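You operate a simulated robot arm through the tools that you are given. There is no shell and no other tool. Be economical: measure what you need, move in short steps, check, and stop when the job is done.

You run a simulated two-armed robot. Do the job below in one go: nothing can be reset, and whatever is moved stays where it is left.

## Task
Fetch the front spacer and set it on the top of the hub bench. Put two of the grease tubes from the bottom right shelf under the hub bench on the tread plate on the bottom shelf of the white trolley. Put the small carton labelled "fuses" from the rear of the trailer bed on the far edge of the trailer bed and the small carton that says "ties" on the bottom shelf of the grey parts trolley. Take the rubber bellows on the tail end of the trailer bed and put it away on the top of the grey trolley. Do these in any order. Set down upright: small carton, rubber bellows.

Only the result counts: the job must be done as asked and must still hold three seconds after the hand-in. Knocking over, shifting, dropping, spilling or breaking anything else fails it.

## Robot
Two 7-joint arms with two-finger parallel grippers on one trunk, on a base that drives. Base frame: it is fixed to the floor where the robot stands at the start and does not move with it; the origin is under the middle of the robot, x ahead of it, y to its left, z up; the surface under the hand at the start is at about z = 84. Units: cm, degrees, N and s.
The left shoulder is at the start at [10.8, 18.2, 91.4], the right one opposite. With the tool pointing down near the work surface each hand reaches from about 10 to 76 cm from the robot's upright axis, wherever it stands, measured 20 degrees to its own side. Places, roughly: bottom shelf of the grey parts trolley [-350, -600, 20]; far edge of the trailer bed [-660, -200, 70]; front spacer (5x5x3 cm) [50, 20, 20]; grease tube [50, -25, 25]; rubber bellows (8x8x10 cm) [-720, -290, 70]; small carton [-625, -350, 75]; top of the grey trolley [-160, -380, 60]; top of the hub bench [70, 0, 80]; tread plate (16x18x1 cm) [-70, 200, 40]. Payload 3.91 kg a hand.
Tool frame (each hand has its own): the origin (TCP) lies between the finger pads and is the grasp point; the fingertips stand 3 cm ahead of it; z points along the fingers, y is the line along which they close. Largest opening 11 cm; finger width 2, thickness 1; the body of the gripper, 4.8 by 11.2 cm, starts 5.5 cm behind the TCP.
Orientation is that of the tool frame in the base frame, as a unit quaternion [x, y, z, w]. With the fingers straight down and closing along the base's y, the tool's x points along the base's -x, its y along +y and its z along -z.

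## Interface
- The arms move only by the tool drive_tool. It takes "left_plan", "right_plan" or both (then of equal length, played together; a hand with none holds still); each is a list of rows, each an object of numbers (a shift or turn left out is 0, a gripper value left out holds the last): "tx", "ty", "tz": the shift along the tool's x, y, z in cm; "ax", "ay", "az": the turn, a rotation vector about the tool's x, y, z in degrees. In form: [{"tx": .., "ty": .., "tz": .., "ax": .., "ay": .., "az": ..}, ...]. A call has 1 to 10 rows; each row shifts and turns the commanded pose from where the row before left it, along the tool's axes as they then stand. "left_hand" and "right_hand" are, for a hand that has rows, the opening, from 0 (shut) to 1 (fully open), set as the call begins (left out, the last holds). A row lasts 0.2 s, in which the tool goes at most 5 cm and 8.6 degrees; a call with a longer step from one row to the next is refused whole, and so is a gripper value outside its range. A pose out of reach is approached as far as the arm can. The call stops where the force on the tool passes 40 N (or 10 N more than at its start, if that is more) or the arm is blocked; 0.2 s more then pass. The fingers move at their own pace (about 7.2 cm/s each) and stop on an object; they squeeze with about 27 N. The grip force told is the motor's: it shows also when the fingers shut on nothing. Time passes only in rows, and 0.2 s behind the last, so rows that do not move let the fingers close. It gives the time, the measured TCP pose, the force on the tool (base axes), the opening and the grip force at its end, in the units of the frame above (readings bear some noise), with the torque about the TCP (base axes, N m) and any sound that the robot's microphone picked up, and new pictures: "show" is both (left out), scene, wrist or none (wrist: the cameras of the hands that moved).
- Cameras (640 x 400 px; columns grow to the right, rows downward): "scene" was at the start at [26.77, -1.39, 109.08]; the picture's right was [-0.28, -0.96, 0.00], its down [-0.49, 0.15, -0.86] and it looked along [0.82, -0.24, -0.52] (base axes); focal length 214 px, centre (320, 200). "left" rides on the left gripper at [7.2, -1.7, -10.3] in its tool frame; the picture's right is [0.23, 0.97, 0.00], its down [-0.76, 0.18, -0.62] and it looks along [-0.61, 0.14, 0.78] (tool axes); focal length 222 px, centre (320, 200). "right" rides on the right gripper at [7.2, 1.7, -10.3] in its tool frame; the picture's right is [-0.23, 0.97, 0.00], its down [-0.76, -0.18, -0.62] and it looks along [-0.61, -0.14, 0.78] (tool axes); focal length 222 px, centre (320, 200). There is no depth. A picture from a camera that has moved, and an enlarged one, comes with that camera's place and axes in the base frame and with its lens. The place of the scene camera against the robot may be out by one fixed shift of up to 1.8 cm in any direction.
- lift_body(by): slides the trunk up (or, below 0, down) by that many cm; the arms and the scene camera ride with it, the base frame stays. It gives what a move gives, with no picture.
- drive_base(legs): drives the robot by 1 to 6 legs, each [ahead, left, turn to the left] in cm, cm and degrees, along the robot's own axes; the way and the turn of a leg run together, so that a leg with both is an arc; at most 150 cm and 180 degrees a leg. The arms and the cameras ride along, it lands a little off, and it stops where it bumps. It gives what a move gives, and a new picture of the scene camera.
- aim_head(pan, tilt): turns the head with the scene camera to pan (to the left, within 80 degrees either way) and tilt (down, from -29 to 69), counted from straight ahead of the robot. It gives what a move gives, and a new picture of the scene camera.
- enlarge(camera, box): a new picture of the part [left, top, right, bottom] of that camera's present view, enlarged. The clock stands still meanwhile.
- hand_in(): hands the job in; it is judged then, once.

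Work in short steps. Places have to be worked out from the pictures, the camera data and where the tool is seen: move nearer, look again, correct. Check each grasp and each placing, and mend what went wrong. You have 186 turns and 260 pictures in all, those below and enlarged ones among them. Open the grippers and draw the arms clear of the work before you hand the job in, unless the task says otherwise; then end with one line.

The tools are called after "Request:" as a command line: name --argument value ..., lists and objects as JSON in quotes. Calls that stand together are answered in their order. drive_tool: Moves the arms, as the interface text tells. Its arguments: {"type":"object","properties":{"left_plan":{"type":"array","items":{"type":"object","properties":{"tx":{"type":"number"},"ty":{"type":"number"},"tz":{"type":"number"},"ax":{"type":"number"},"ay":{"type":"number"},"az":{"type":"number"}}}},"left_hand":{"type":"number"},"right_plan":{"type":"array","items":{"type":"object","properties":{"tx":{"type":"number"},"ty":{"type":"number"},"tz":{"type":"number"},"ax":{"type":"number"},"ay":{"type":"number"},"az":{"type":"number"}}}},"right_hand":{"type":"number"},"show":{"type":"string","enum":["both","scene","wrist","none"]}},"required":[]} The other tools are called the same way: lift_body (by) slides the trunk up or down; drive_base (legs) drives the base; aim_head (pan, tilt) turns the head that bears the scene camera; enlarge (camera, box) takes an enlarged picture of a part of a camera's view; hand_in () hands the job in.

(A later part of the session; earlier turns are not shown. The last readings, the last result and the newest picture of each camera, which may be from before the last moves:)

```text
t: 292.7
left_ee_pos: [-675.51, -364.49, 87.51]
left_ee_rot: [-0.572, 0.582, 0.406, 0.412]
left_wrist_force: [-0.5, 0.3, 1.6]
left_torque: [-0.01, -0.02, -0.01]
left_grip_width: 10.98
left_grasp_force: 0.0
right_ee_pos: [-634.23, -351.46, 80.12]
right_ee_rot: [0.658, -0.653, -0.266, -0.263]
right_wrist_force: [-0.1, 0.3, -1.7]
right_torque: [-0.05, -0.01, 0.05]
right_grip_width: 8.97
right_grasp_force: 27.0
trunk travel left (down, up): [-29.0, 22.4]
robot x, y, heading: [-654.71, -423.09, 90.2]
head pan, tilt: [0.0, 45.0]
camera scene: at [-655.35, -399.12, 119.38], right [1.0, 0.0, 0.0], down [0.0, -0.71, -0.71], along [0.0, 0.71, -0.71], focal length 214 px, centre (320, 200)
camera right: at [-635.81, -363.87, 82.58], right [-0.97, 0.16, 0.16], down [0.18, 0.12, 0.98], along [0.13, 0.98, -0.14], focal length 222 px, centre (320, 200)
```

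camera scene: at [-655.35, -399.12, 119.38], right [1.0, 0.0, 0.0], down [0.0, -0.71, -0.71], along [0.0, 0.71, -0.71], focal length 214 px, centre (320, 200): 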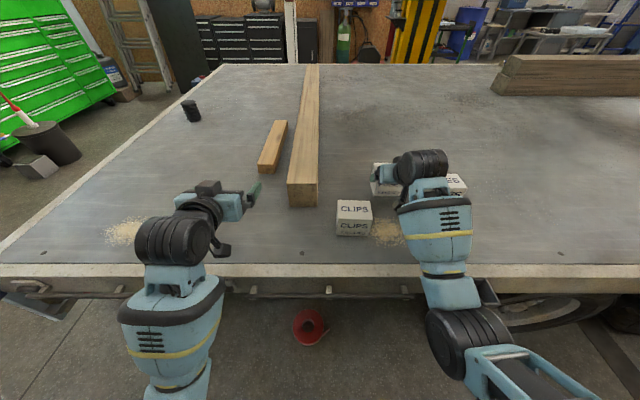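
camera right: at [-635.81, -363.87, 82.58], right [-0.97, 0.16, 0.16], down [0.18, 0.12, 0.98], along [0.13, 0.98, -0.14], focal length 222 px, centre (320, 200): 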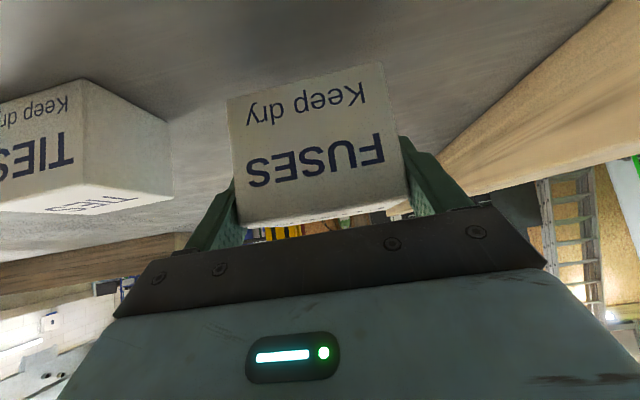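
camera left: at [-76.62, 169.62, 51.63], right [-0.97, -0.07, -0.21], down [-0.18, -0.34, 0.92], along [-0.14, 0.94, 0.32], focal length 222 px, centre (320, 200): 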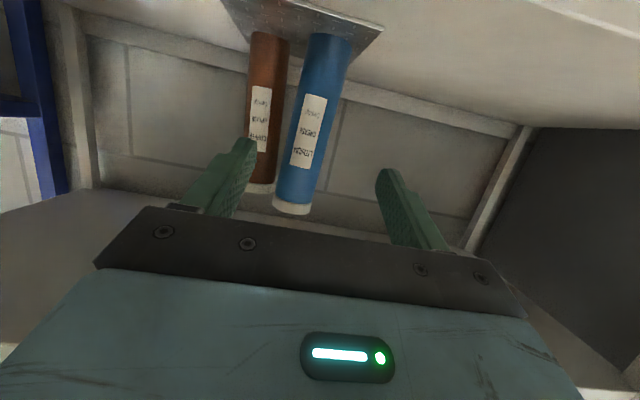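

Held. I'll raise the trunk 8 and back out, then head around the tail.

Request:
lift_body --by 9

Request:
drive_base --legs '[[-75, 0, 0], [0, 0, 90], [140, 0, 0]]'

Request:
aim_head --pan -60 --tilt 20

```text
t: 293.9
left_ee_pos: [-675.46, -364.55, 96.51]
left_ee_rot: [-0.572, 0.582, 0.406, 0.412]
left_wrist_force: [0.3, 0.1, 0.0]
left_torque: [0.01, 0.0, -0.01]
left_grip_width: 10.98
left_grasp_force: 0.0
right_ee_pos: [-634.3, -351.38, 89.09]
right_ee_rot: [0.658, -0.653, -0.266, -0.264]
right_wrist_force: [-0.2, -0.4, -1.9]
right_torque: [-0.03, 0.0, -0.03]
right_grip_width: 8.98
right_grasp_force: 26.9
trunk travel left (down, up): [-38.0, 13.4]
robot x, y, heading: [-654.54, -423.43, 90.0]
head pan, tilt: [0.0, 45.0]
```

```text
t: 308.3
left_ee_pos: [-851.5, -519.32, 96.54]
left_ee_rot: [0.815, -0.009, -0.579, -0.006]
left_wrist_force: [0.9, -0.1, 0.1]
left_torque: [-0.01, 0.0, -0.02]
left_grip_width: 11.01
left_grasp_force: 0.0
right_ee_pos: [-864.4, -478.0, 89.15]
right_ee_rot: [0.927, 0.001, -0.374, 0.0]
right_wrist_force: [-0.3, 0.4, -1.5]
right_torque: [0.01, -0.05, -0.02]
right_grip_width: 8.97
right_grasp_force: 26.8
trunk travel left (down, up): [-38.0, 13.4]
robot x, y, heading: [-792.95, -499.05, 179.8]
head pan, tilt: [0.0, 45.0]
camera scene: at [-813.47, -497.71, 128.6], right [0.0, 1.0, 0.0], down [0.71, 0.0, -0.71], along [-0.71, 0.0, -0.71], focal length 214 px, centre (320, 200)
```

scene: 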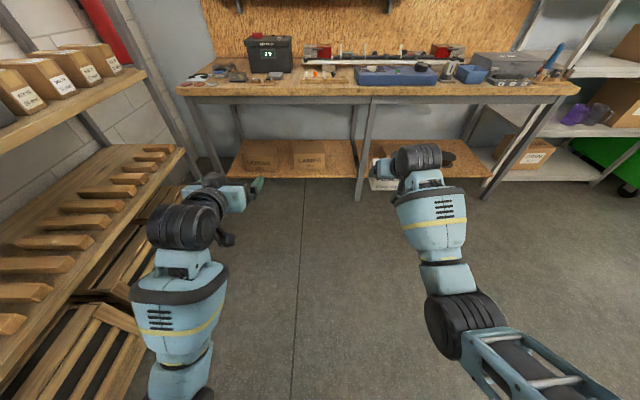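

```text
t: 309.6
left_ee_pos: [-851.38, -519.19, 96.47]
left_ee_rot: [0.815, -0.009, -0.579, -0.006]
left_wrist_force: [-0.9, -0.7, 0.3]
left_torque: [-0.01, 0.0, 0.03]
left_grip_width: 10.97
left_grasp_force: 0.0
right_ee_pos: [-864.34, -477.86, 89.17]
right_ee_rot: [0.927, 0.001, -0.374, 0.0]
right_wrist_force: [-0.1, 0.1, -2.5]
right_torque: [0.0, 0.0, 0.0]
right_grip_width: 8.98
right_grasp_force: 26.2
trunk travel left (down, up): [-38.0, 13.4]
robot x, y, heading: [-792.42, -498.61, 179.6]
head pan, tilt: [-60.0, 20.0]
camera scene: at [-809.96, -489.66, 132.47], right [0.87, 0.5, 0.0], down [0.17, -0.3, -0.94], along [-0.47, 0.81, -0.34], focal length 214 px, centre (320, 200)
```

scene: 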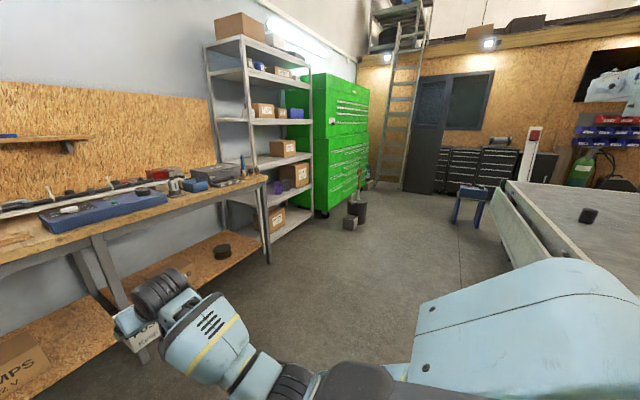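

There is ample room behind the tail; a blue stool stands near (-762, -146) and a bucket near (-897, -250). I'll go to x≈-822 and turn along the tail.

Request:
drive_base --legs '[[30, 0, 0], [0, 0, -90], [145, 0, 0], [110, 0, 0]]'

Request:
aim_head --pan -35 --tilt 30

```text
t: 327.3
left_ee_pos: [-854.87, -187.94, 96.42]
left_ee_rot: [0.583, -0.57, -0.414, -0.404]
left_wrist_force: [-0.3, -1.0, 0.2]
left_torque: [0.0, 0.07, -0.02]
left_grip_width: 11.01
left_grasp_force: 0.1
right_ee_pos: [-814.14, -173.21, 89.11]
right_ee_rot: [0.67, -0.641, -0.271, -0.258]
right_wrist_force: [0.2, 0.1, -1.5]
right_torque: [-0.02, -0.01, 0.0]
right_grip_width: 8.94
right_grasp_force: 27.0
trunk travel left (down, up): [-38.0, 13.4]
robot x, y, heading: [-831.77, -246.06, 92.8]
head pan, tilt: [-60.0, 20.0]
camera scene: at [-825.04, -227.39, 132.47], right [0.53, -0.85, 0.0], down [-0.29, -0.18, -0.94], along [0.79, 0.5, -0.34], focal length 214 px, centre (320, 200)
```

scene: 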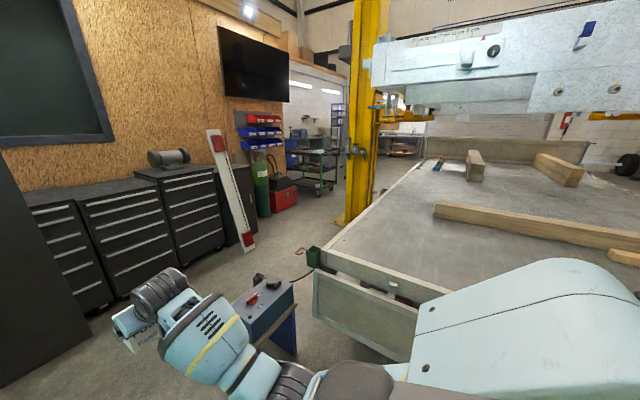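

```text
t: 328.2
left_ee_pos: [-854.85, -187.94, 96.49]
left_ee_rot: [0.583, -0.571, -0.414, -0.404]
left_wrist_force: [-0.1, 0.7, 0.8]
left_torque: [0.02, -0.04, -0.01]
left_grip_width: 11.0
left_grasp_force: 0.2
right_ee_pos: [-814.14, -173.21, 89.11]
right_ee_rot: [0.67, -0.641, -0.27, -0.259]
right_wrist_force: [0.6, 0.2, -1.3]
right_torque: [-0.04, 0.0, 0.02]
right_grip_width: 8.98
right_grasp_force: 26.6
trunk travel left (down, up): [-38.0, 13.4]
robot x, y, heading: [-832.22, -245.7, 92.3]
head pan, tilt: [-35.0, 30.0]
camera scene: at [-828.02, -224.78, 130.87], right [0.84, -0.54, 0.0], down [-0.27, -0.42, -0.87], along [0.47, 0.73, -0.5], focal length 214 px, centre (320, 200)
```

scene: 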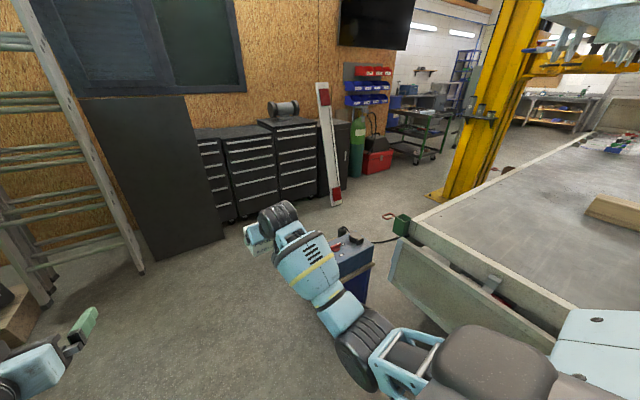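

I'll turn here (hands stay above bed height), strafe left past the blue tester stand, then work along the far side.

Request:
lift_body --by 10

Request:
drive_base --legs '[[0, 0, -92.3]]'

Request:
aim_head --pan 20 --tilt 40

```text
t: 329.6
left_ee_pos: [-854.84, -187.94, 106.37]
left_ee_rot: [0.583, -0.572, -0.413, -0.404]
left_wrist_force: [-0.5, 0.7, -0.4]
left_torque: [-0.02, 0.0, 0.0]
left_grip_width: 10.99
left_grasp_force: 0.0
right_ee_pos: [-814.17, -173.29, 98.82]
right_ee_rot: [0.671, -0.641, -0.27, -0.258]
right_wrist_force: [-0.1, -0.3, -1.9]
right_torque: [-0.02, 0.03, 0.02]
right_grip_width: 8.96
right_grasp_force: 27.9
trunk travel left (down, up): [-48.0, 3.4]
robot x, y, heading: [-832.02, -245.79, 92.2]
head pan, tilt: [-35.0, 30.0]
```

```text
t: 333.8
left_ee_pos: [-774.14, -222.74, 106.51]
left_ee_rot: [-0.011, 0.816, 0.01, 0.578]
left_wrist_force: [0.4, 0.7, 0.2]
left_torque: [-0.03, 0.01, 0.01]
left_grip_width: 10.99
left_grasp_force: 0.1
right_ee_pos: [-759.32, -263.14, 99.16]
right_ee_rot: [-0.023, 0.927, 0.01, 0.375]
right_wrist_force: [-0.1, 0.2, -1.6]
right_torque: [0.0, 0.03, 0.02]
right_grip_width: 8.99
right_grasp_force: 27.0
trunk travel left (down, up): [-48.0, 3.4]
robot x, y, heading: [-832.08, -246.09, 2.5]
head pan, tilt: [-35.0, 30.0]
camera scene: at [-819.28, -249.21, 142.87], right [-0.54, -0.84, 0.0], down [-0.42, 0.27, -0.87], along [0.73, -0.46, -0.5], focal length 214 px, centre (320, 200)
```

scene: 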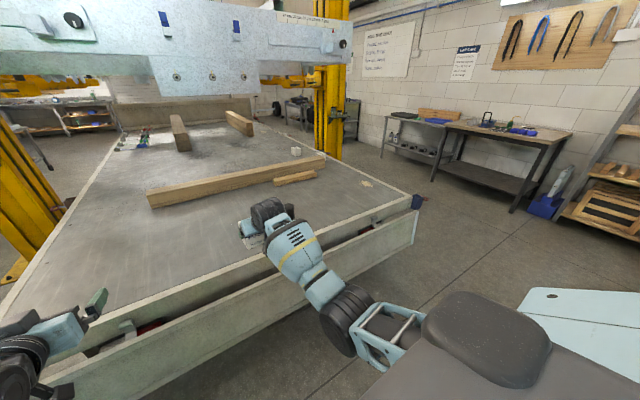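

```text
t: 335.0
left_ee_pos: [-774.1, -222.8, 106.41]
left_ee_rot: [-0.01, 0.816, 0.008, 0.578]
left_wrist_force: [0.4, 0.7, 0.6]
left_torque: [0.0, -0.01, 0.02]
left_grip_width: 11.01
left_grasp_force: 0.0
right_ee_pos: [-759.33, -263.31, 99.07]
right_ee_rot: [-0.023, 0.927, 0.01, 0.375]
right_wrist_force: [0.2, 0.4, -1.8]
right_torque: [-0.02, 0.06, 0.0]
right_grip_width: 8.97
right_grasp_force: 26.9
trunk travel left (down, up): [-48.0, 3.4]
robot x, y, heading: [-832.27, -245.7, 2.6]
head pan, tilt: [20.0, 40.0]
camera scene: at [-819.06, -241.11, 141.33], right [0.38, -0.92, 0.0], down [-0.59, -0.25, -0.77], along [0.71, 0.29, -0.64], focal length 214 px, centre (320, 200)
```

scene: 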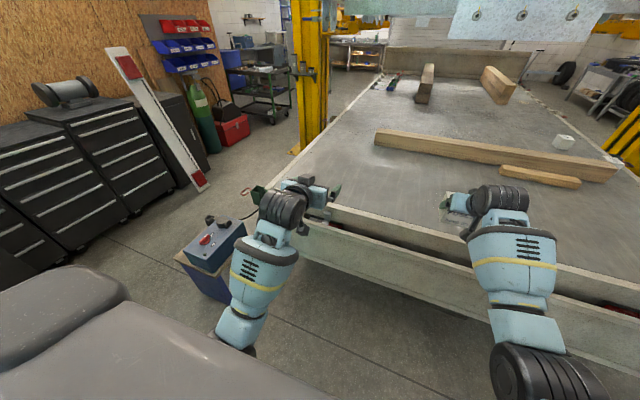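

Path looks OK. I'll strafe left to y≈-92, then go forward to x≈-725 between the chests and the stand.

Request:
drive_base --legs '[[0, 75, -2.5], [0, 78, 0]]'

```text
t: 348.9
left_ee_pos: [-778.95, -69.81, 106.49]
left_ee_rot: [-0.01, 0.815, 0.008, 0.579]
left_wrist_force: [-0.5, 0.4, -1.0]
left_torque: [0.0, -0.01, -0.02]
left_grip_width: 10.99
left_grasp_force: 0.1
right_ee_pos: [-764.0, -110.25, 99.02]
right_ee_rot: [-0.023, 0.927, 0.009, 0.374]
right_wrist_force: [-0.6, 0.1, -2.4]
right_torque: [0.02, 0.02, 0.01]
right_grip_width: 8.94
right_grasp_force: 26.8
trunk travel left (down, up): [-48.0, 3.4]
robot x, y, heading: [-836.79, -92.92, 2.6]
head pan, tilt: [20.0, 40.0]
camera scene: at [-823.74, -88.15, 141.33], right [0.38, -0.92, 0.0], down [-0.59, -0.25, -0.77], along [0.71, 0.29, -0.64], focal length 214 px, centre (320, 200)
```

scene: 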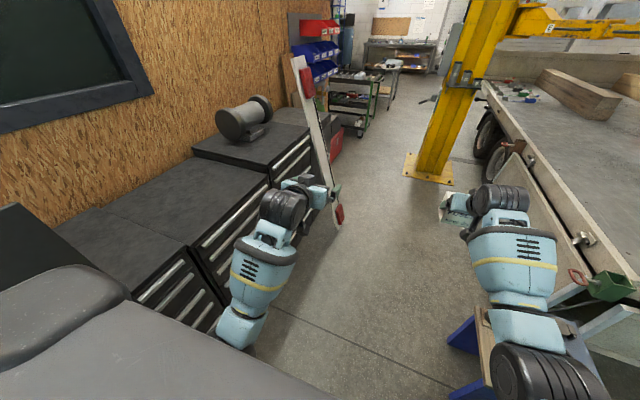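

Request:
drive_base --legs '[[100, -8, -2.6], [0, 0, -90], [0, 75, 0]]'

Request:
aim_head --pan 0 --tilt 45

```text
t: 364.4
left_ee_pos: [-640.68, -153.81, 106.59]
left_ee_rot: [0.58, 0.573, -0.411, 0.407]
left_wrist_force: [0.5, -0.7, -0.6]
left_torque: [0.0, -0.01, 0.0]
left_grip_width: 11.0
left_grasp_force: 0.1
right_ee_pos: [-681.84, -167.2, 99.05]
right_ee_rot: [0.652, 0.659, -0.263, 0.266]
right_wrist_force: [0.2, 0.1, -1.2]
right_torque: [0.06, 0.07, -0.02]
right_grip_width: 8.97
right_grasp_force: 27.3
trunk travel left (down, up): [-48.0, 3.4]
robot x, y, heading: [-661.94, -95.04, -89.7]
head pan, tilt: [20.0, 40.0]
camera scene: at [-659.12, -107.61, 141.33], right [-0.94, -0.35, 0.0], down [-0.22, 0.6, -0.77], along [0.27, -0.72, -0.64], focal length 214 px, centre (320, 200)
```

scene: 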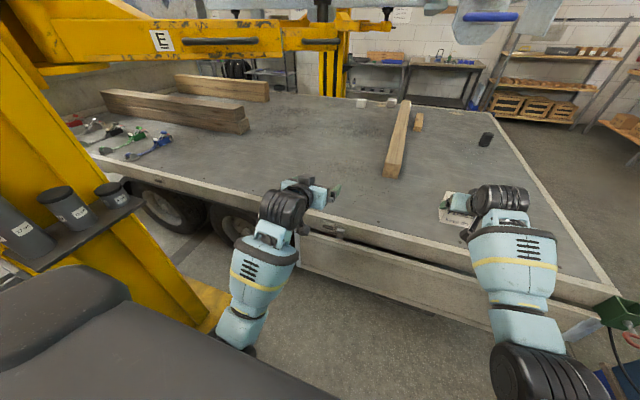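

```text
t: 365.2
left_ee_pos: [-640.68, -153.77, 106.61]
left_ee_rot: [0.58, 0.574, -0.411, 0.407]
left_wrist_force: [-0.1, -0.6, 0.0]
left_torque: [-0.01, 0.01, 0.02]
left_grip_width: 11.0
left_grasp_force: 0.1
right_ee_pos: [-681.72, -167.31, 99.03]
right_ee_rot: [0.652, 0.659, -0.263, 0.266]
right_wrist_force: [-0.3, 0.5, -2.2]
right_torque: [0.01, 0.0, -0.01]
right_grip_width: 9.01
right_grasp_force: 27.3
trunk travel left (down, up): [-48.0, 3.4]
robot x, y, heading: [-661.61, -95.31, -89.8]
head pan, tilt: [0.0, 45.0]
camera scene: at [-662.02, -107.77, 140.61], right [-1.0, -0.01, 0.0], down [-0.01, 0.71, -0.71], along [0.01, -0.71, -0.71], focal length 214 px, centre (320, 200)
```

scene: 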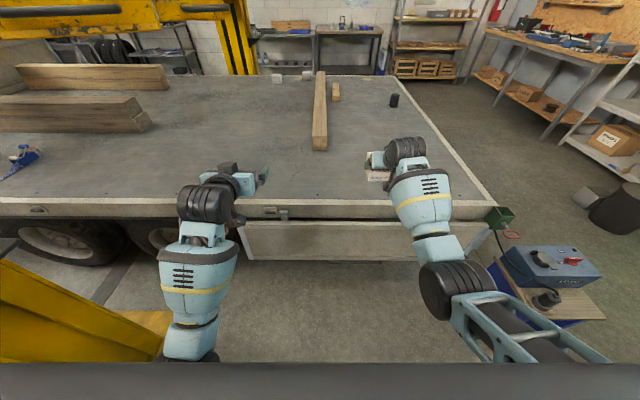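

The bed's far edge is at y≈-175 and the plank end at about (-662, -210), so x≈-682, y≈-198 is a free spot. I'll drive ahead 20 and lower the trunk 14.

Request:
drive_base --legs '[[20, 0, 0]]'

Request:
lift_body --by -14

Request:
drive_tool --right_plan '[{"tz": 2.6, "tx": -2.4}, {"tz": 2.6, "tx": -2.4}, {"tz": 2.6, "tx": -2.4}, {}]' --show "both"

```text
t: 366.8
left_ee_pos: [-640.91, -173.45, 106.44]
left_ee_rot: [0.582, 0.572, -0.412, 0.407]
left_wrist_force: [0.3, 0.1, -0.3]
left_torque: [-0.01, 0.0, 0.0]
left_grip_width: 10.99
left_grasp_force: 0.1
right_ee_pos: [-682.02, -186.88, 99.01]
right_ee_rot: [0.653, 0.659, -0.263, 0.266]
right_wrist_force: [0.2, 0.3, -2.0]
right_torque: [0.04, 0.02, -0.02]
right_grip_width: 8.97
right_grasp_force: 27.6
trunk travel left (down, up): [-48.0, 3.4]
robot x, y, heading: [-661.27, -114.73, -89.8]
head pan, tilt: [0.0, 45.0]
camera scene: at [-661.98, -127.47, 140.6], right [-1.0, 0.0, 0.0], down [0.0, 0.71, -0.71], along [0.0, -0.71, -0.71], focal length 214 px, centre (320, 200)
```

scene: 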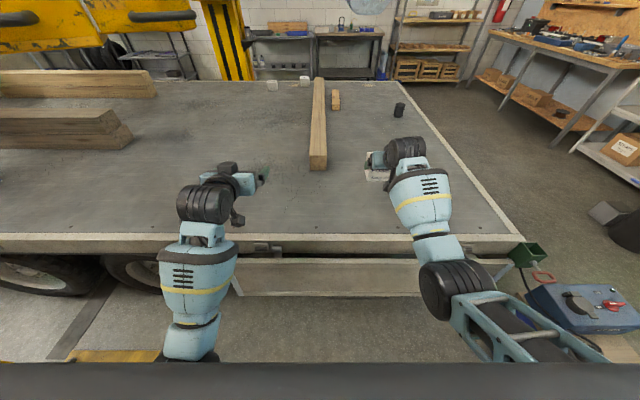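

```text
t: 368.5
left_ee_pos: [-640.87, -173.54, 92.59]
left_ee_rot: [0.581, 0.571, -0.412, 0.407]
left_wrist_force: [-0.4, -0.2, 0.5]
left_torque: [0.03, 0.0, -0.03]
left_grip_width: 11.02
left_grasp_force: 0.0
right_ee_pos: [-682.09, -186.87, 85.04]
right_ee_rot: [0.652, 0.658, -0.265, 0.266]
right_wrist_force: [-0.8, 0.9, -1.3]
right_torque: [0.04, 0.07, 0.0]
right_grip_width: 8.97
right_grasp_force: 26.7
trunk travel left (down, up): [-34.0, 17.4]
robot x, y, heading: [-661.63, -115.08, -89.8]
head pan, tilt: [0.0, 45.0]
```

```text
t: 369.5
left_ee_pos: [-641.01, -173.59, 92.54]
left_ee_rot: [0.581, 0.571, -0.413, 0.408]
left_wrist_force: [1.0, 0.2, 0.8]
left_torque: [-0.02, 0.0, -0.02]
left_grip_width: 11.01
left_grasp_force: 0.0
right_ee_pos: [-682.0, -197.41, 84.43]
right_ee_rot: [0.653, 0.658, -0.264, 0.266]
right_wrist_force: [-0.1, -0.3, -1.5]
right_torque: [0.07, 0.0, 0.01]
right_grip_width: 8.97
right_grasp_force: 27.7
trunk travel left (down, up): [-34.0, 17.4]
robot x, y, heading: [-661.22, -114.71, -89.8]
head pan, tilt: [0.0, 45.0]
camera scene: at [-661.97, -135.36, 124.39], right [-1.0, 0.0, 0.0], down [0.0, 0.71, -0.71], along [0.0, -0.71, -0.71], focal length 214 px, centre (320, 200)
camera right: at [-680.36, -184.99, 86.79], right [0.98, -0.15, 0.16], down [-0.18, -0.12, 0.98], along [-0.13, -0.98, -0.14], focal length 222 px, centre (320, 200)
```

scene: 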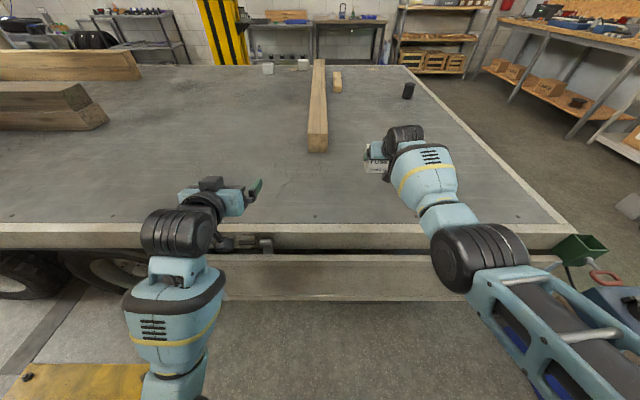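
right: 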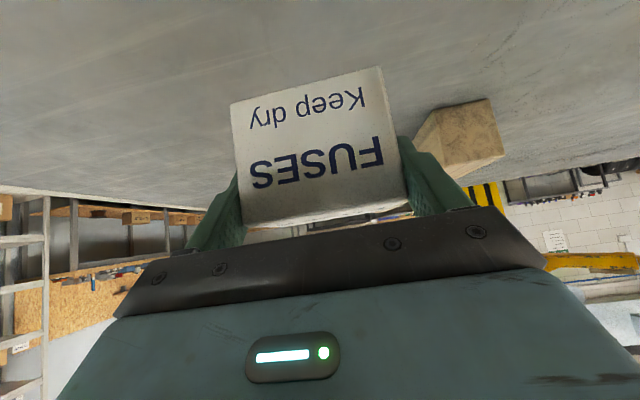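

Clear below. I'll lower 7.5 cm, then small steps to contact near z≈75.9.

Request:
drive_tool --right_plan '[{"tz": 1.8, "tx": 1.74}, {"tz": 1.8, "tx": 1.74}, {"tz": 1.44, "tx": 1.4}, {"tz": 0.36, "tx": 0.35}, {}]' --show "none"

```text
t: 370.7
left_ee_pos: [-640.78, -173.53, 92.46]
left_ee_rot: [0.582, 0.572, -0.412, 0.406]
left_wrist_force: [0.6, 0.5, 0.2]
left_torque: [0.0, -0.01, -0.02]
left_grip_width: 11.01
left_grasp_force: 0.1
right_ee_pos: [-682.06, -197.43, 76.92]
right_ee_rot: [0.652, 0.659, -0.264, 0.267]
right_wrist_force: [1.5, 0.2, -1.9]
right_torque: [0.05, 0.03, -0.03]
right_grip_width: 8.99
right_grasp_force: 26.8
trunk travel left (down, up): [-34.0, 17.4]
robot x, y, heading: [-661.56, -114.65, -89.6]
head pan, tilt: [0.0, 45.0]
```

Request:
drive_tool --right_plan '[{"tz": 0.29, "tx": 0.28}, {"tz": 0.22, "tx": 0.2}, {"tz": 0.15, "tx": 0.14}, {}]' --show "wrist"

```text
t: 371.7
left_ee_pos: [-640.93, -173.63, 92.43]
left_ee_rot: [0.581, 0.572, -0.411, 0.407]
left_wrist_force: [-1.0, 1.2, -0.1]
left_torque: [0.0, -0.01, -0.02]
left_grip_width: 10.99
left_grasp_force: 0.1
right_ee_pos: [-682.12, -197.19, 76.02]
right_ee_rot: [0.652, 0.659, -0.263, 0.266]
right_wrist_force: [0.6, 0.9, -1.2]
right_torque: [0.03, 0.02, -0.03]
right_grip_width: 8.97
right_grasp_force: 27.1
trunk travel left (down, up): [-34.0, 17.4]
robot x, y, heading: [-661.6, -115.08, -89.8]
head pan, tilt: [0.0, 45.0]
camera right: at [-680.43, -184.77, 78.46], right [0.98, -0.16, 0.16], down [-0.18, -0.12, 0.98], along [-0.13, -0.98, -0.14], focal length 222 px, centre (320, 200)
```

right: 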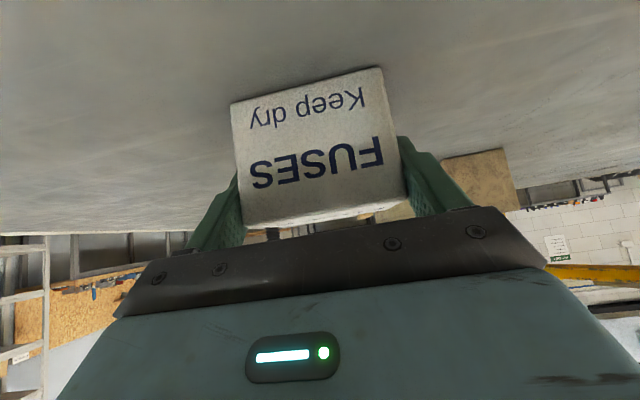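

Request:
drive_tool --right_plan '[{"tz": 0.15, "tx": 0.14}, {"tz": 0.15, "tx": 0.14}, {}]' --show "none"

```text
t: 372.5
left_ee_pos: [-640.87, -173.52, 92.46]
left_ee_rot: [0.581, 0.571, -0.413, 0.407]
left_wrist_force: [0.0, -0.1, 1.2]
left_torque: [-0.03, 0.0, -0.01]
left_grip_width: 11.02
left_grasp_force: 0.0
right_ee_pos: [-681.97, -197.21, 75.97]
right_ee_rot: [0.651, 0.658, -0.265, 0.269]
right_wrist_force: [1.7, -2.2, 8.8]
right_torque: [0.01, 0.37, 0.05]
right_grip_width: 8.95
right_grasp_force: 26.9
trunk travel left (down, up): [-34.0, 17.4]
robot x, y, heading: [-661.65, -115.22, -89.6]
head pan, tilt: [0.0, 45.0]
```

Contact. I'll open, then withdraw backward and up.

Request:
drive_tool --right_plan '[{}, {}, {}, {"tz": -2.5}, {"tz": -3.5}, {"tz": -3.5}, {"tz": -3, "tx": -2}]' --right_hand 1.0 --show "wrist"

```text
t: 374.1
left_ee_pos: [-640.78, -173.52, 92.59]
left_ee_rot: [0.581, 0.572, -0.412, 0.407]
left_wrist_force: [0.5, 0.2, -0.1]
left_torque: [0.03, 0.02, -0.03]
left_grip_width: 10.97
left_grasp_force: 0.1
right_ee_pos: [-681.13, -198.75, 83.94]
right_ee_rot: [0.653, 0.658, -0.264, 0.266]
right_wrist_force: [-0.1, 0.6, -0.7]
right_torque: [0.0, -0.02, -0.01]
right_grip_width: 10.99
right_grasp_force: 0.1
right hand out of reach, approached as far as the arm can: row 4, 5, 6, 7
trunk travel left (down, up): [-34.0, 17.4]
robot x, y, heading: [-661.65, -115.14, -89.8]
head pan, tilt: [0.0, 45.0]
camera right: at [-679.68, -186.31, 86.45], right [0.98, -0.16, 0.16], down [-0.18, -0.12, 0.98], along [-0.13, -0.98, -0.14], focal length 222 px, centre (320, 200)
```

right: 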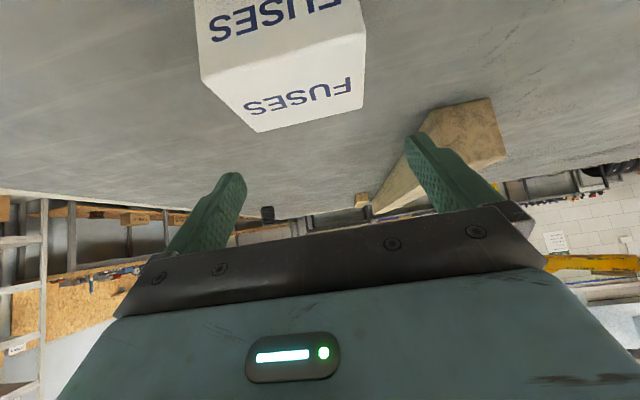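

FUSES stands upright on the far side. I'll raise the trunk and check from the head before leaving.

Request:
lift_body --by 14

Request:
drive_base --legs '[[-20, 0, 0]]'

Request:
enlarge --camera "scene" --box '[280, 60, 520, 210]'

```text
t: 375.8
left_ee_pos: [-640.88, -173.55, 106.23]
left_ee_rot: [0.582, 0.573, -0.411, 0.406]
left_wrist_force: [-0.6, 0.1, -1.0]
left_torque: [0.0, 0.02, 0.0]
left_grip_width: 11.0
left_grasp_force: 0.1
right_ee_pos: [-681.37, -198.06, 119.32]
right_ee_rot: [0.613, 0.619, -0.345, 0.349]
right_wrist_force: [-0.4, -0.3, -0.3]
right_torque: [-0.01, 0.02, 0.05]
right_grip_width: 11.0
right_grasp_force: 0.1
trunk travel left (down, up): [-48.0, 3.4]
robot x, y, heading: [-661.64, -114.99, -89.5]
head pan, tilt: [0.0, 45.0]
```

```text
t: 377.3
left_ee_pos: [-640.96, -154.33, 106.51]
left_ee_rot: [0.582, 0.571, -0.413, 0.407]
left_wrist_force: [-0.2, -0.3, 0.0]
left_torque: [-0.01, -0.07, 0.0]
left_grip_width: 10.98
left_grasp_force: 0.0
right_ee_pos: [-681.48, -178.79, 119.59]
right_ee_rot: [0.614, 0.617, -0.347, 0.348]
right_wrist_force: [-0.8, 0.2, 0.1]
right_torque: [0.0, -0.02, 0.02]
right_grip_width: 10.99
right_grasp_force: 0.2
trunk travel left (down, up): [-48.0, 3.4]
robot x, y, heading: [-661.52, -95.55, -89.6]
head pan, tilt: [0.0, 45.0]
camera scene: at [-662.05, -108.18, 140.61], right [-1.0, 0.0, 0.0], down [0.0, 0.71, -0.71], along [0.0, -0.71, -0.71], focal length 214 px, centre (320, 200)
```

scene: 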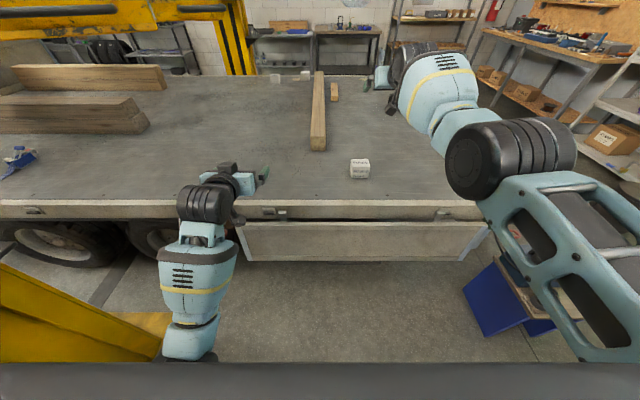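

```text
2.67 times, centred on (400, 135) of scene
camera zoom: at [-662.05, -108.18, 140.61], right [-1.0, 0.0, 0.0], down [0.0, 0.71, -0.71], along [0.0, -0.71, -0.71], focal length 572 px, centre (107, 373)
```

zoom: 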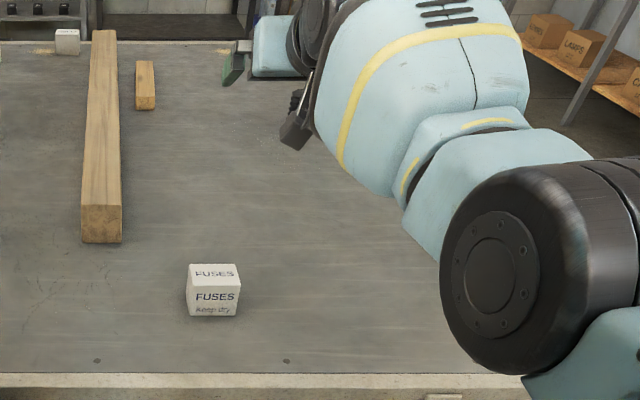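

FUSES is well placed. I'll bring the right hand back down to a normal pose, then retrace the path to the tail for the bellows.

Request:
drive_tool --right_plan '[{"tz": 1.2, "tx": 3.9}, {"tz": 1.2, "tx": 3.9}, {"tz": 1.2, "tx": 3.9}, {"tz": 1.2, "tx": 3.9}, {}]' --show "none"

Request:
drive_base --legs '[[0, -75, -0.4], [0, 0, 90], [-98, 0, 0]]'

```text
t: 378.5
left_ee_pos: [-640.94, -154.43, 106.49]
left_ee_rot: [0.581, 0.571, -0.413, 0.407]
left_wrist_force: [0.0, 0.1, 0.3]
left_torque: [-0.04, 0.01, -0.01]
left_grip_width: 10.97
left_grasp_force: 0.0
right_ee_pos: [-681.45, -174.81, 103.85]
right_ee_rot: [0.613, 0.618, -0.348, 0.349]
right_wrist_force: [-0.3, 0.5, 0.1]
right_torque: [0.0, 0.01, 0.02]
right_grip_width: 10.99
right_grasp_force: 0.0
trunk travel left (down, up): [-48.0, 3.4]
robot x, y, heading: [-661.72, -96.01, -90.1]
head pan, tilt: [0.0, 45.0]
```

```text
t: 393.9
left_ee_pos: [-772.53, -74.44, 106.47]
left_ee_rot: [0.028, 0.815, -0.019, 0.578]
left_wrist_force: [0.6, 0.0, 0.0]
left_torque: [-0.03, 0.01, -0.02]
left_grip_width: 11.01
left_grasp_force: 0.0
right_ee_pos: [-753.97, -116.07, 103.8]
right_ee_rot: [0.018, 0.871, -0.011, 0.491]
right_wrist_force: [-0.3, -0.4, -0.1]
right_torque: [0.01, 0.01, 0.01]
right_grip_width: 11.03
right_grasp_force: 0.0
trunk travel left (down, up): [-48.0, 3.4]
robot x, y, heading: [-832.11, -92.09, -2.7]
head pan, tilt: [0.0, 45.0]
camera scene: at [-818.91, -91.66, 140.61], right [-0.05, -1.0, 0.0], down [-0.71, 0.03, -0.71], along [0.71, -0.03, -0.71], focal length 214 px, centre (320, 200)
```

scene: 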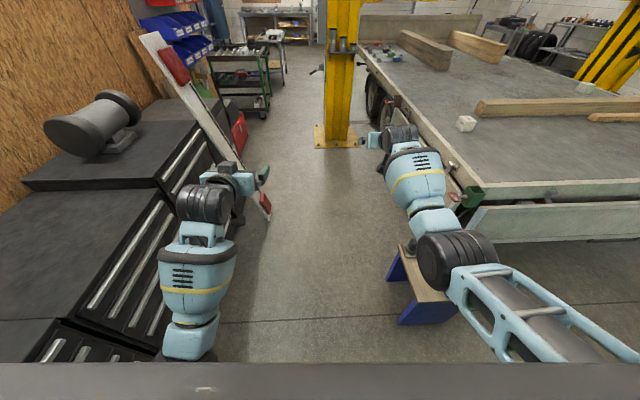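

Request:
drive_base --legs '[[0, -100, 2.7], [0, -104, 0]]'

Request:
enlarge --camera "left" --box '[0, 0, 640, 400]'

```text
t: 411.8
left_ee_pos: [-776.26, -272.99, 106.47]
left_ee_rot: [0.002, 0.815, 0.0, 0.58]
left_wrist_force: [-0.9, -0.1, 0.2]
left_torque: [0.03, 0.01, -0.01]
left_grip_width: 10.99
left_grasp_force: 0.1
right_ee_pos: [-755.2, -313.21, 103.75]
right_ee_rot: [-0.009, 0.871, 0.005, 0.491]
right_wrist_force: [0.1, -0.7, -0.3]
right_torque: [-0.01, -0.01, 0.02]
right_grip_width: 10.98
right_grasp_force: 0.0
trunk travel left (down, up): [-48.0, 3.4]
robot x, y, heading: [-834.51, -294.23, 0.7]
head pan, tilt: [0.0, 45.0]
camera scene: at [-821.45, -292.9, 140.61], right [0.01, -1.0, 0.0], down [-0.71, -0.01, -0.71], along [0.71, 0.01, -0.71], focal length 214 px, centre (320, 200)
```

scene: 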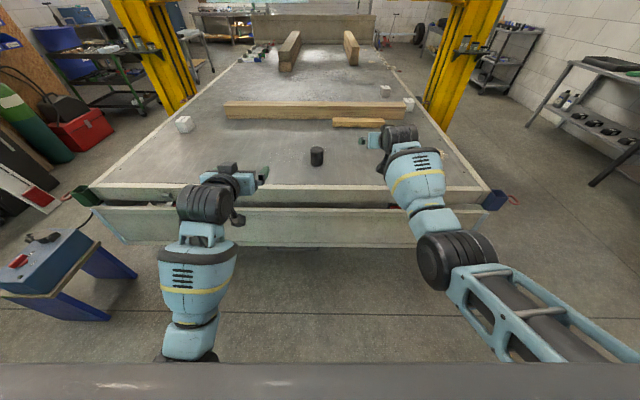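

```text
1.00 times, centred on (320, 200) of left (not enlarged: the box is as wide or as high as the picture)
camera zoom: at [-788.31, -274.53, 103.05], right [-0.07, 0.97, -0.21], down [-0.34, 0.18, 0.92], along [0.94, 0.14, 0.32], focal length 222 px, centre (320, 200)
```

zoom: 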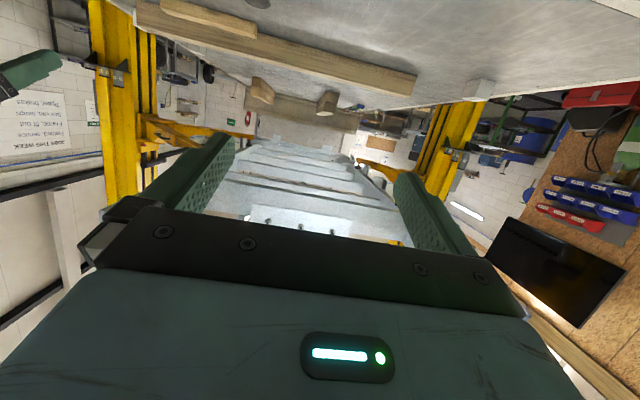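

The bellows is at about (-723, -291). I'll steepen the left hand, strafe right 18, lower the trunk 14, and approach.

Request:
drive_tool --left_plan '[{"ay": 8}, {"ay": 8}, {"ay": 6}, {}]' --show "none"

Request:
drive_base --legs '[[0, -18, -0.7], [26, 0, 0]]'

Request:
lift_body --by -14

Request:
enlarge --camera "left" --box '[0, 0, 640, 400]'

```text
t: 412.8
left_ee_pos: [-776.33, -272.83, 106.47]
left_ee_rot: [0.002, 0.911, 0.0, 0.412]
left_wrist_force: [-0.5, 0.1, -0.7]
left_torque: [-0.03, 0.01, -0.01]
left_grip_width: 11.01
left_grasp_force: 0.0
right_ee_pos: [-755.34, -313.22, 103.79]
right_ee_rot: [-0.009, 0.871, 0.005, 0.492]
right_wrist_force: [1.0, 0.6, -0.5]
right_torque: [0.01, 0.04, 0.02]
right_grip_width: 11.01
right_grasp_force: 0.0
trunk travel left (down, up): [-48.0, 3.4]
robot x, y, heading: [-834.79, -294.33, 0.6]
head pan, tilt: [0.0, 45.0]
```

```text
t: 416.5
left_ee_pos: [-749.82, -292.12, 106.42]
left_ee_rot: [0.013, 0.911, -0.005, 0.413]
left_wrist_force: [-0.7, 0.1, -0.3]
left_torque: [0.03, 0.01, 0.01]
left_grip_width: 10.98
left_grasp_force: 0.0
right_ee_pos: [-729.75, -332.77, 103.74]
right_ee_rot: [0.001, 0.871, -0.001, 0.491]
right_wrist_force: [1.1, -0.9, -0.7]
right_torque: [0.0, -0.02, -0.01]
right_grip_width: 11.02
right_grasp_force: 0.1
trunk travel left (down, up): [-48.0, 3.4]
robot x, y, heading: [-808.86, -311.73, -0.6]
head pan, tilt: [0.0, 45.0]
camera scene: at [-795.39, -310.98, 140.61], right [-0.01, -1.0, 0.0], down [-0.71, 0.01, -0.71], along [0.71, -0.01, -0.71], focal length 214 px, centre (320, 200)
```

scene: 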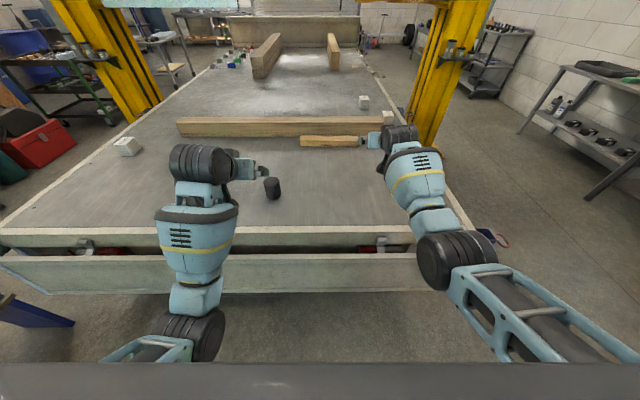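

```text
t: 418.1
left_ee_pos: [-749.82, -292.11, 92.63]
left_ee_rot: [0.013, 0.91, -0.005, 0.414]
left_wrist_force: [0.1, 0.7, 0.5]
left_torque: [-0.02, 0.01, 0.03]
left_grip_width: 10.98
left_grasp_force: 0.1
right_ee_pos: [-729.72, -332.77, 89.97]
right_ee_rot: [0.002, 0.87, -0.002, 0.492]
right_wrist_force: [0.0, 0.1, 0.3]
right_torque: [-0.03, -0.04, 0.02]
right_grip_width: 10.99
right_grasp_force: 0.0
trunk travel left (down, up): [-34.0, 17.4]
robot x, y, heading: [-808.49, -312.25, -0.3]
head pan, tilt: [0.0, 45.0]
```

```text
1.00 times, centred on (320, 200) of left (not enlarged: the box is as wide or as high as the picture)
camera zoom: at [-762.26, -293.38, 93.89], right [-0.12, 0.98, -0.17], down [0.04, 0.17, 0.98], along [0.99, 0.11, -0.06], focal length 222 px, centre (320, 200)
```

zoom: 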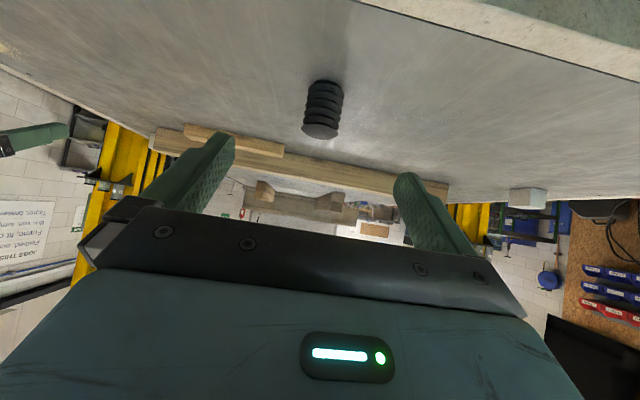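

The bellows centre is at about (-724.3, -291.3). I'll move forward above it and look, then descend.

Request:
drive_tool --left_plan '[{"tz": 3.62, "tx": -3.15, "ty": 0.15}, {"tz": 3.62, "tx": -3.15, "ty": 0.15}, {"tz": 3.62, "tx": -3.15, "ty": 0.15}, {"tz": 3.62, "tx": -3.15, "ty": 0.15}, {"tz": 3.62, "tx": -3.15}, {"tz": 1.5, "tx": 1.7}, {}]' --show "wrist"

```text
t: 419.7
left_ee_pos: [-725.48, -292.44, 89.85]
left_ee_rot: [0.013, 0.91, -0.006, 0.413]
left_wrist_force: [-0.7, -0.4, -0.3]
left_torque: [0.01, 0.01, 0.01]
left_grip_width: 11.01
left_grasp_force: 0.1
right_ee_pos: [-729.69, -332.82, 89.87]
right_ee_rot: [0.001, 0.871, -0.001, 0.492]
right_wrist_force: [0.3, 0.3, -0.7]
right_torque: [-0.02, 0.01, 0.01]
right_grip_width: 11.01
right_grasp_force: 0.0
trunk travel left (down, up): [-34.0, 17.4]
robot x, y, heading: [-808.32, -311.94, -0.4]
head pan, tilt: [0.0, 45.0]
camera left: at [-738.02, -293.75, 91.23], right [-0.12, 0.98, -0.17], down [0.04, 0.18, 0.98], along [0.99, 0.11, -0.06], focal length 222 px, centre (320, 200)
```

left: 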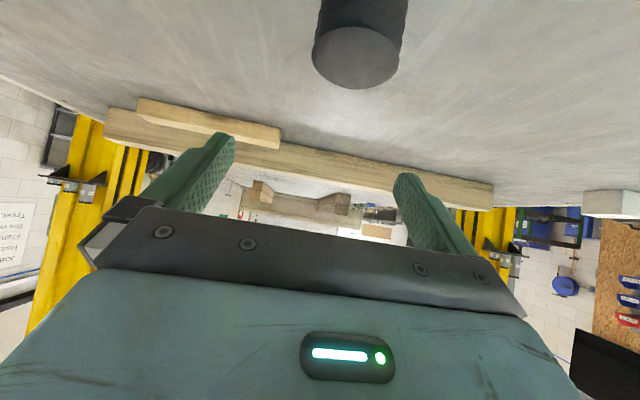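

Top centre is about (-723, -291.2). I'll shift 1.2 cm and descend.

Request:
drive_tool --left_plan '[{"tz": 2.0, "tx": 1.0, "ty": 0.6}, {"tz": 2.0, "tx": 1.0, "ty": 0.6}, {"tz": 2.0, "tx": 2.3}, {"tz": 2.0, "tx": 2.3}, {"tz": 2.0, "tx": 2.3}, {}]' --show "wrist"

```text
t: 421.1
left_ee_pos: [-725.34, -290.95, 77.06]
left_ee_rot: [0.014, 0.91, -0.006, 0.414]
left_wrist_force: [-0.7, 0.9, -0.5]
left_torque: [0.0, 0.0, -0.02]
left_grip_width: 11.01
left_grasp_force: 0.0
left hand out of reach, approached as far as the arm can: row 5
right_ee_pos: [-729.75, -332.92, 89.86]
right_ee_rot: [0.001, 0.87, -0.001, 0.492]
right_wrist_force: [-0.1, 0.1, 0.8]
right_torque: [-0.03, 0.01, 0.01]
right_grip_width: 10.99
right_grasp_force: 0.0
trunk travel left (down, up): [-34.0, 17.4]
robot x, y, heading: [-808.87, -312.12, -0.6]
head pan, tilt: [0.0, 45.0]
camera left: at [-737.73, -292.29, 78.43], right [-0.12, 0.98, -0.17], down [0.04, 0.17, 0.98], along [0.99, 0.11, -0.06], focal length 222 px, centre (320, 200)
```

left: 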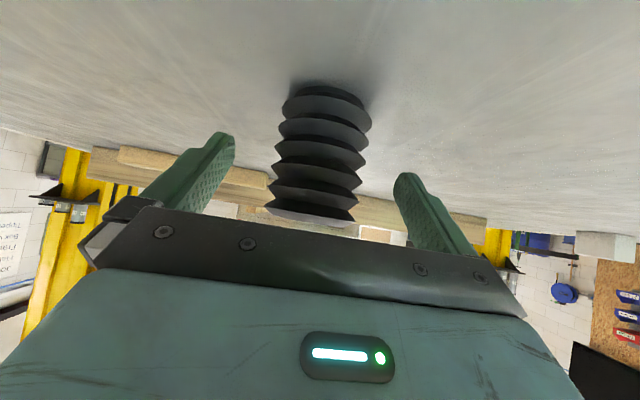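

Centred, but the bellows is about 3.5 cm further ahead and the arm is at its reach. I'll drive the base 4 cm ahead.

Request:
drive_base --legs '[[4, 0, 0.3]]'

Request:
enlarge --camera "left" --box '[0, 0, 640, 400]'

```text
t: 422.0
left_ee_pos: [-721.2, -290.52, 77.07]
left_ee_rot: [0.01, 0.911, -0.004, 0.413]
left_wrist_force: [-0.3, -0.6, 0.4]
left_torque: [0.05, 0.01, -0.03]
left_grip_width: 11.01
left_grasp_force: 0.1
right_ee_pos: [-725.49, -332.5, 89.69]
right_ee_rot: [-0.002, 0.871, 0.001, 0.492]
right_wrist_force: [0.8, 0.0, -1.2]
right_torque: [0.01, 0.0, 0.03]
right_grip_width: 11.0
right_grasp_force: 0.1
trunk travel left (down, up): [-34.0, 17.4]
robot x, y, heading: [-804.62, -312.19, -0.2]
head pan, tilt: [0.0, 45.0]
camera scene: at [-783.31, -310.97, 124.37], right [0.0, -1.0, 0.0], down [-0.71, 0.0, -0.71], along [0.71, 0.0, -0.71], focal length 214 px, centre (320, 200)
```

scene: 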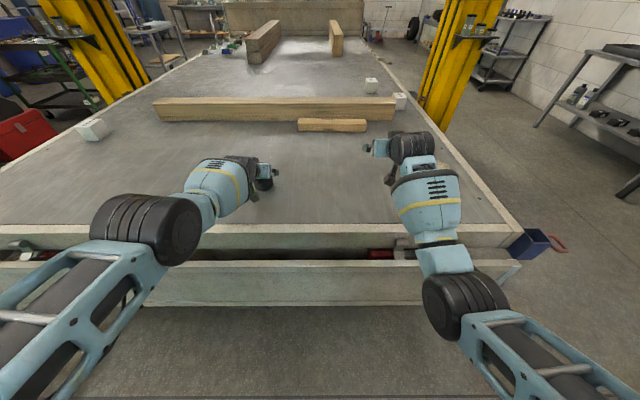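

```text
1.00 times, centred on (320, 200) of left (not enlarged: the box is as wide or as high as the picture)
camera zoom: at [-733.72, -291.93, 78.36], right [-0.13, 0.98, -0.17], down [0.04, 0.18, 0.98], along [0.99, 0.12, -0.06], focal length 222 px, centre (320, 200)
```

zoom: 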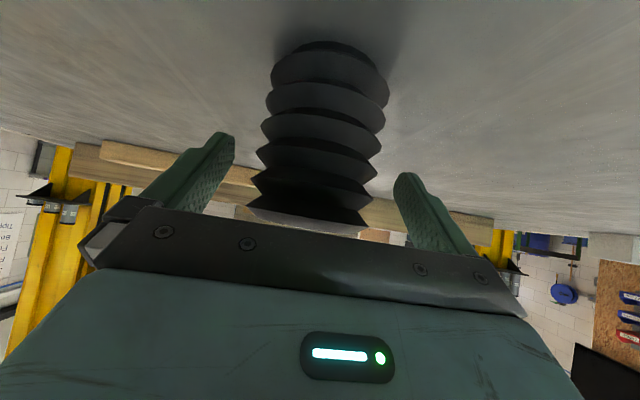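

Now the bellows (6.9 cm wide) sits between the fingers. I'll lower 1.2 cm and close.

Request:
drive_tool --left_plan '[{"tz": 0.79, "tx": 0.9}, {}]' --show "none"

Request:
drive_tool --left_plan '[{}, {}, {}, {}, {}]' --left_hand 0 --show "wrist"

```text
t: 422.6
left_ee_pos: [-721.62, -290.59, 75.84]
left_ee_rot: [0.01, 0.911, -0.004, 0.413]
left_wrist_force: [0.3, 0.3, 0.1]
left_torque: [0.0, -0.01, 0.02]
left_grip_width: 10.98
left_grasp_force: 0.0
right_ee_pos: [-725.59, -332.57, 89.73]
right_ee_rot: [0.0, 0.871, 0.0, 0.492]
right_wrist_force: [0.0, 0.1, 0.5]
right_torque: [0.0, 0.0, -0.01]
right_grip_width: 11.01
right_grasp_force: 0.1
trunk travel left (down, up): [-34.0, 17.4]
robot x, y, heading: [-804.37, -311.69, -0.3]
head pan, tilt: [0.0, 45.0]
```

```text
t: 423.8
left_ee_pos: [-721.42, -290.65, 75.83]
left_ee_rot: [0.011, 0.911, -0.004, 0.413]
left_wrist_force: [0.3, -1.3, -0.1]
left_torque: [-0.02, 0.0, -0.03]
left_grip_width: 6.81
left_grasp_force: 26.9
right_ee_pos: [-725.67, -332.48, 89.81]
right_ee_rot: [-0.001, 0.871, 0.0, 0.491]
right_wrist_force: [0.4, -0.4, 0.5]
right_torque: [-0.03, 0.01, -0.03]
right_grip_width: 10.98
right_grasp_force: 0.0
trunk travel left (down, up): [-34.0, 17.4]
robot x, y, heading: [-804.27, -312.32, -0.1]
head pan, tilt: [0.0, 45.0]
camera left: at [-734.02, -291.95, 77.15], right [-0.13, 0.98, -0.17], down [0.04, 0.18, 0.98], along [0.99, 0.12, -0.06], focal length 222 px, centre (320, 200)
```

left: 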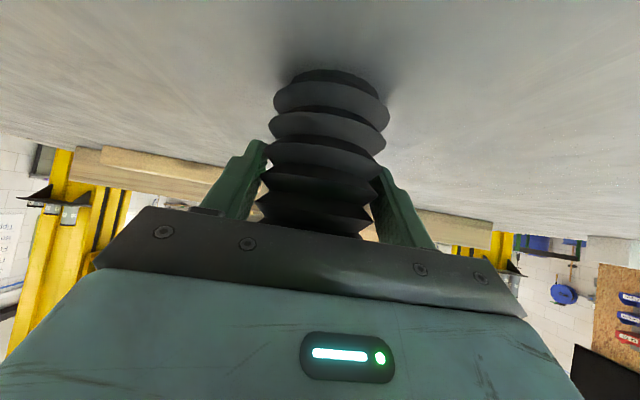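

Gripped at 6.81 cm. I'll lift with the trunk and check.

Request:
lift_body --by 14

Request:
enlarge --camera "left" --box '[0, 0, 640, 400]'

```text
t: 425.5
left_ee_pos: [-719.96, -290.61, 113.01]
left_ee_rot: [0.011, 0.844, -0.003, 0.536]
left_wrist_force: [-0.1, -0.5, -1.1]
left_torque: [0.01, 0.0, -0.01]
left_grip_width: 6.8
left_grasp_force: 27.0
right_ee_pos: [-725.66, -332.51, 103.54]
right_ee_rot: [0.0, 0.871, 0.0, 0.49]
right_wrist_force: [0.0, 0.0, -0.2]
right_torque: [0.02, -0.02, 0.02]
right_grip_width: 10.98
right_grasp_force: 0.1
trunk travel left (down, up): [-48.0, 3.4]
robot x, y, heading: [-804.44, -312.21, -0.2]
head pan, tilt: [0.0, 45.0]
```

```text
1.00 times, centred on (320, 200) of left (not enlarged: the box is as wide or as high as the picture)
camera zoom: at [-732.4, -291.95, 110.71], right [-0.08, 0.98, -0.2], down [-0.24, 0.18, 0.96], along [0.97, 0.12, 0.22], focal length 222 px, centre (320, 200)
```

zoom: 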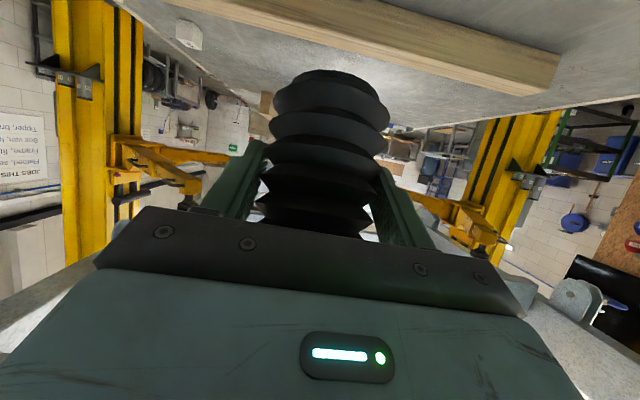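

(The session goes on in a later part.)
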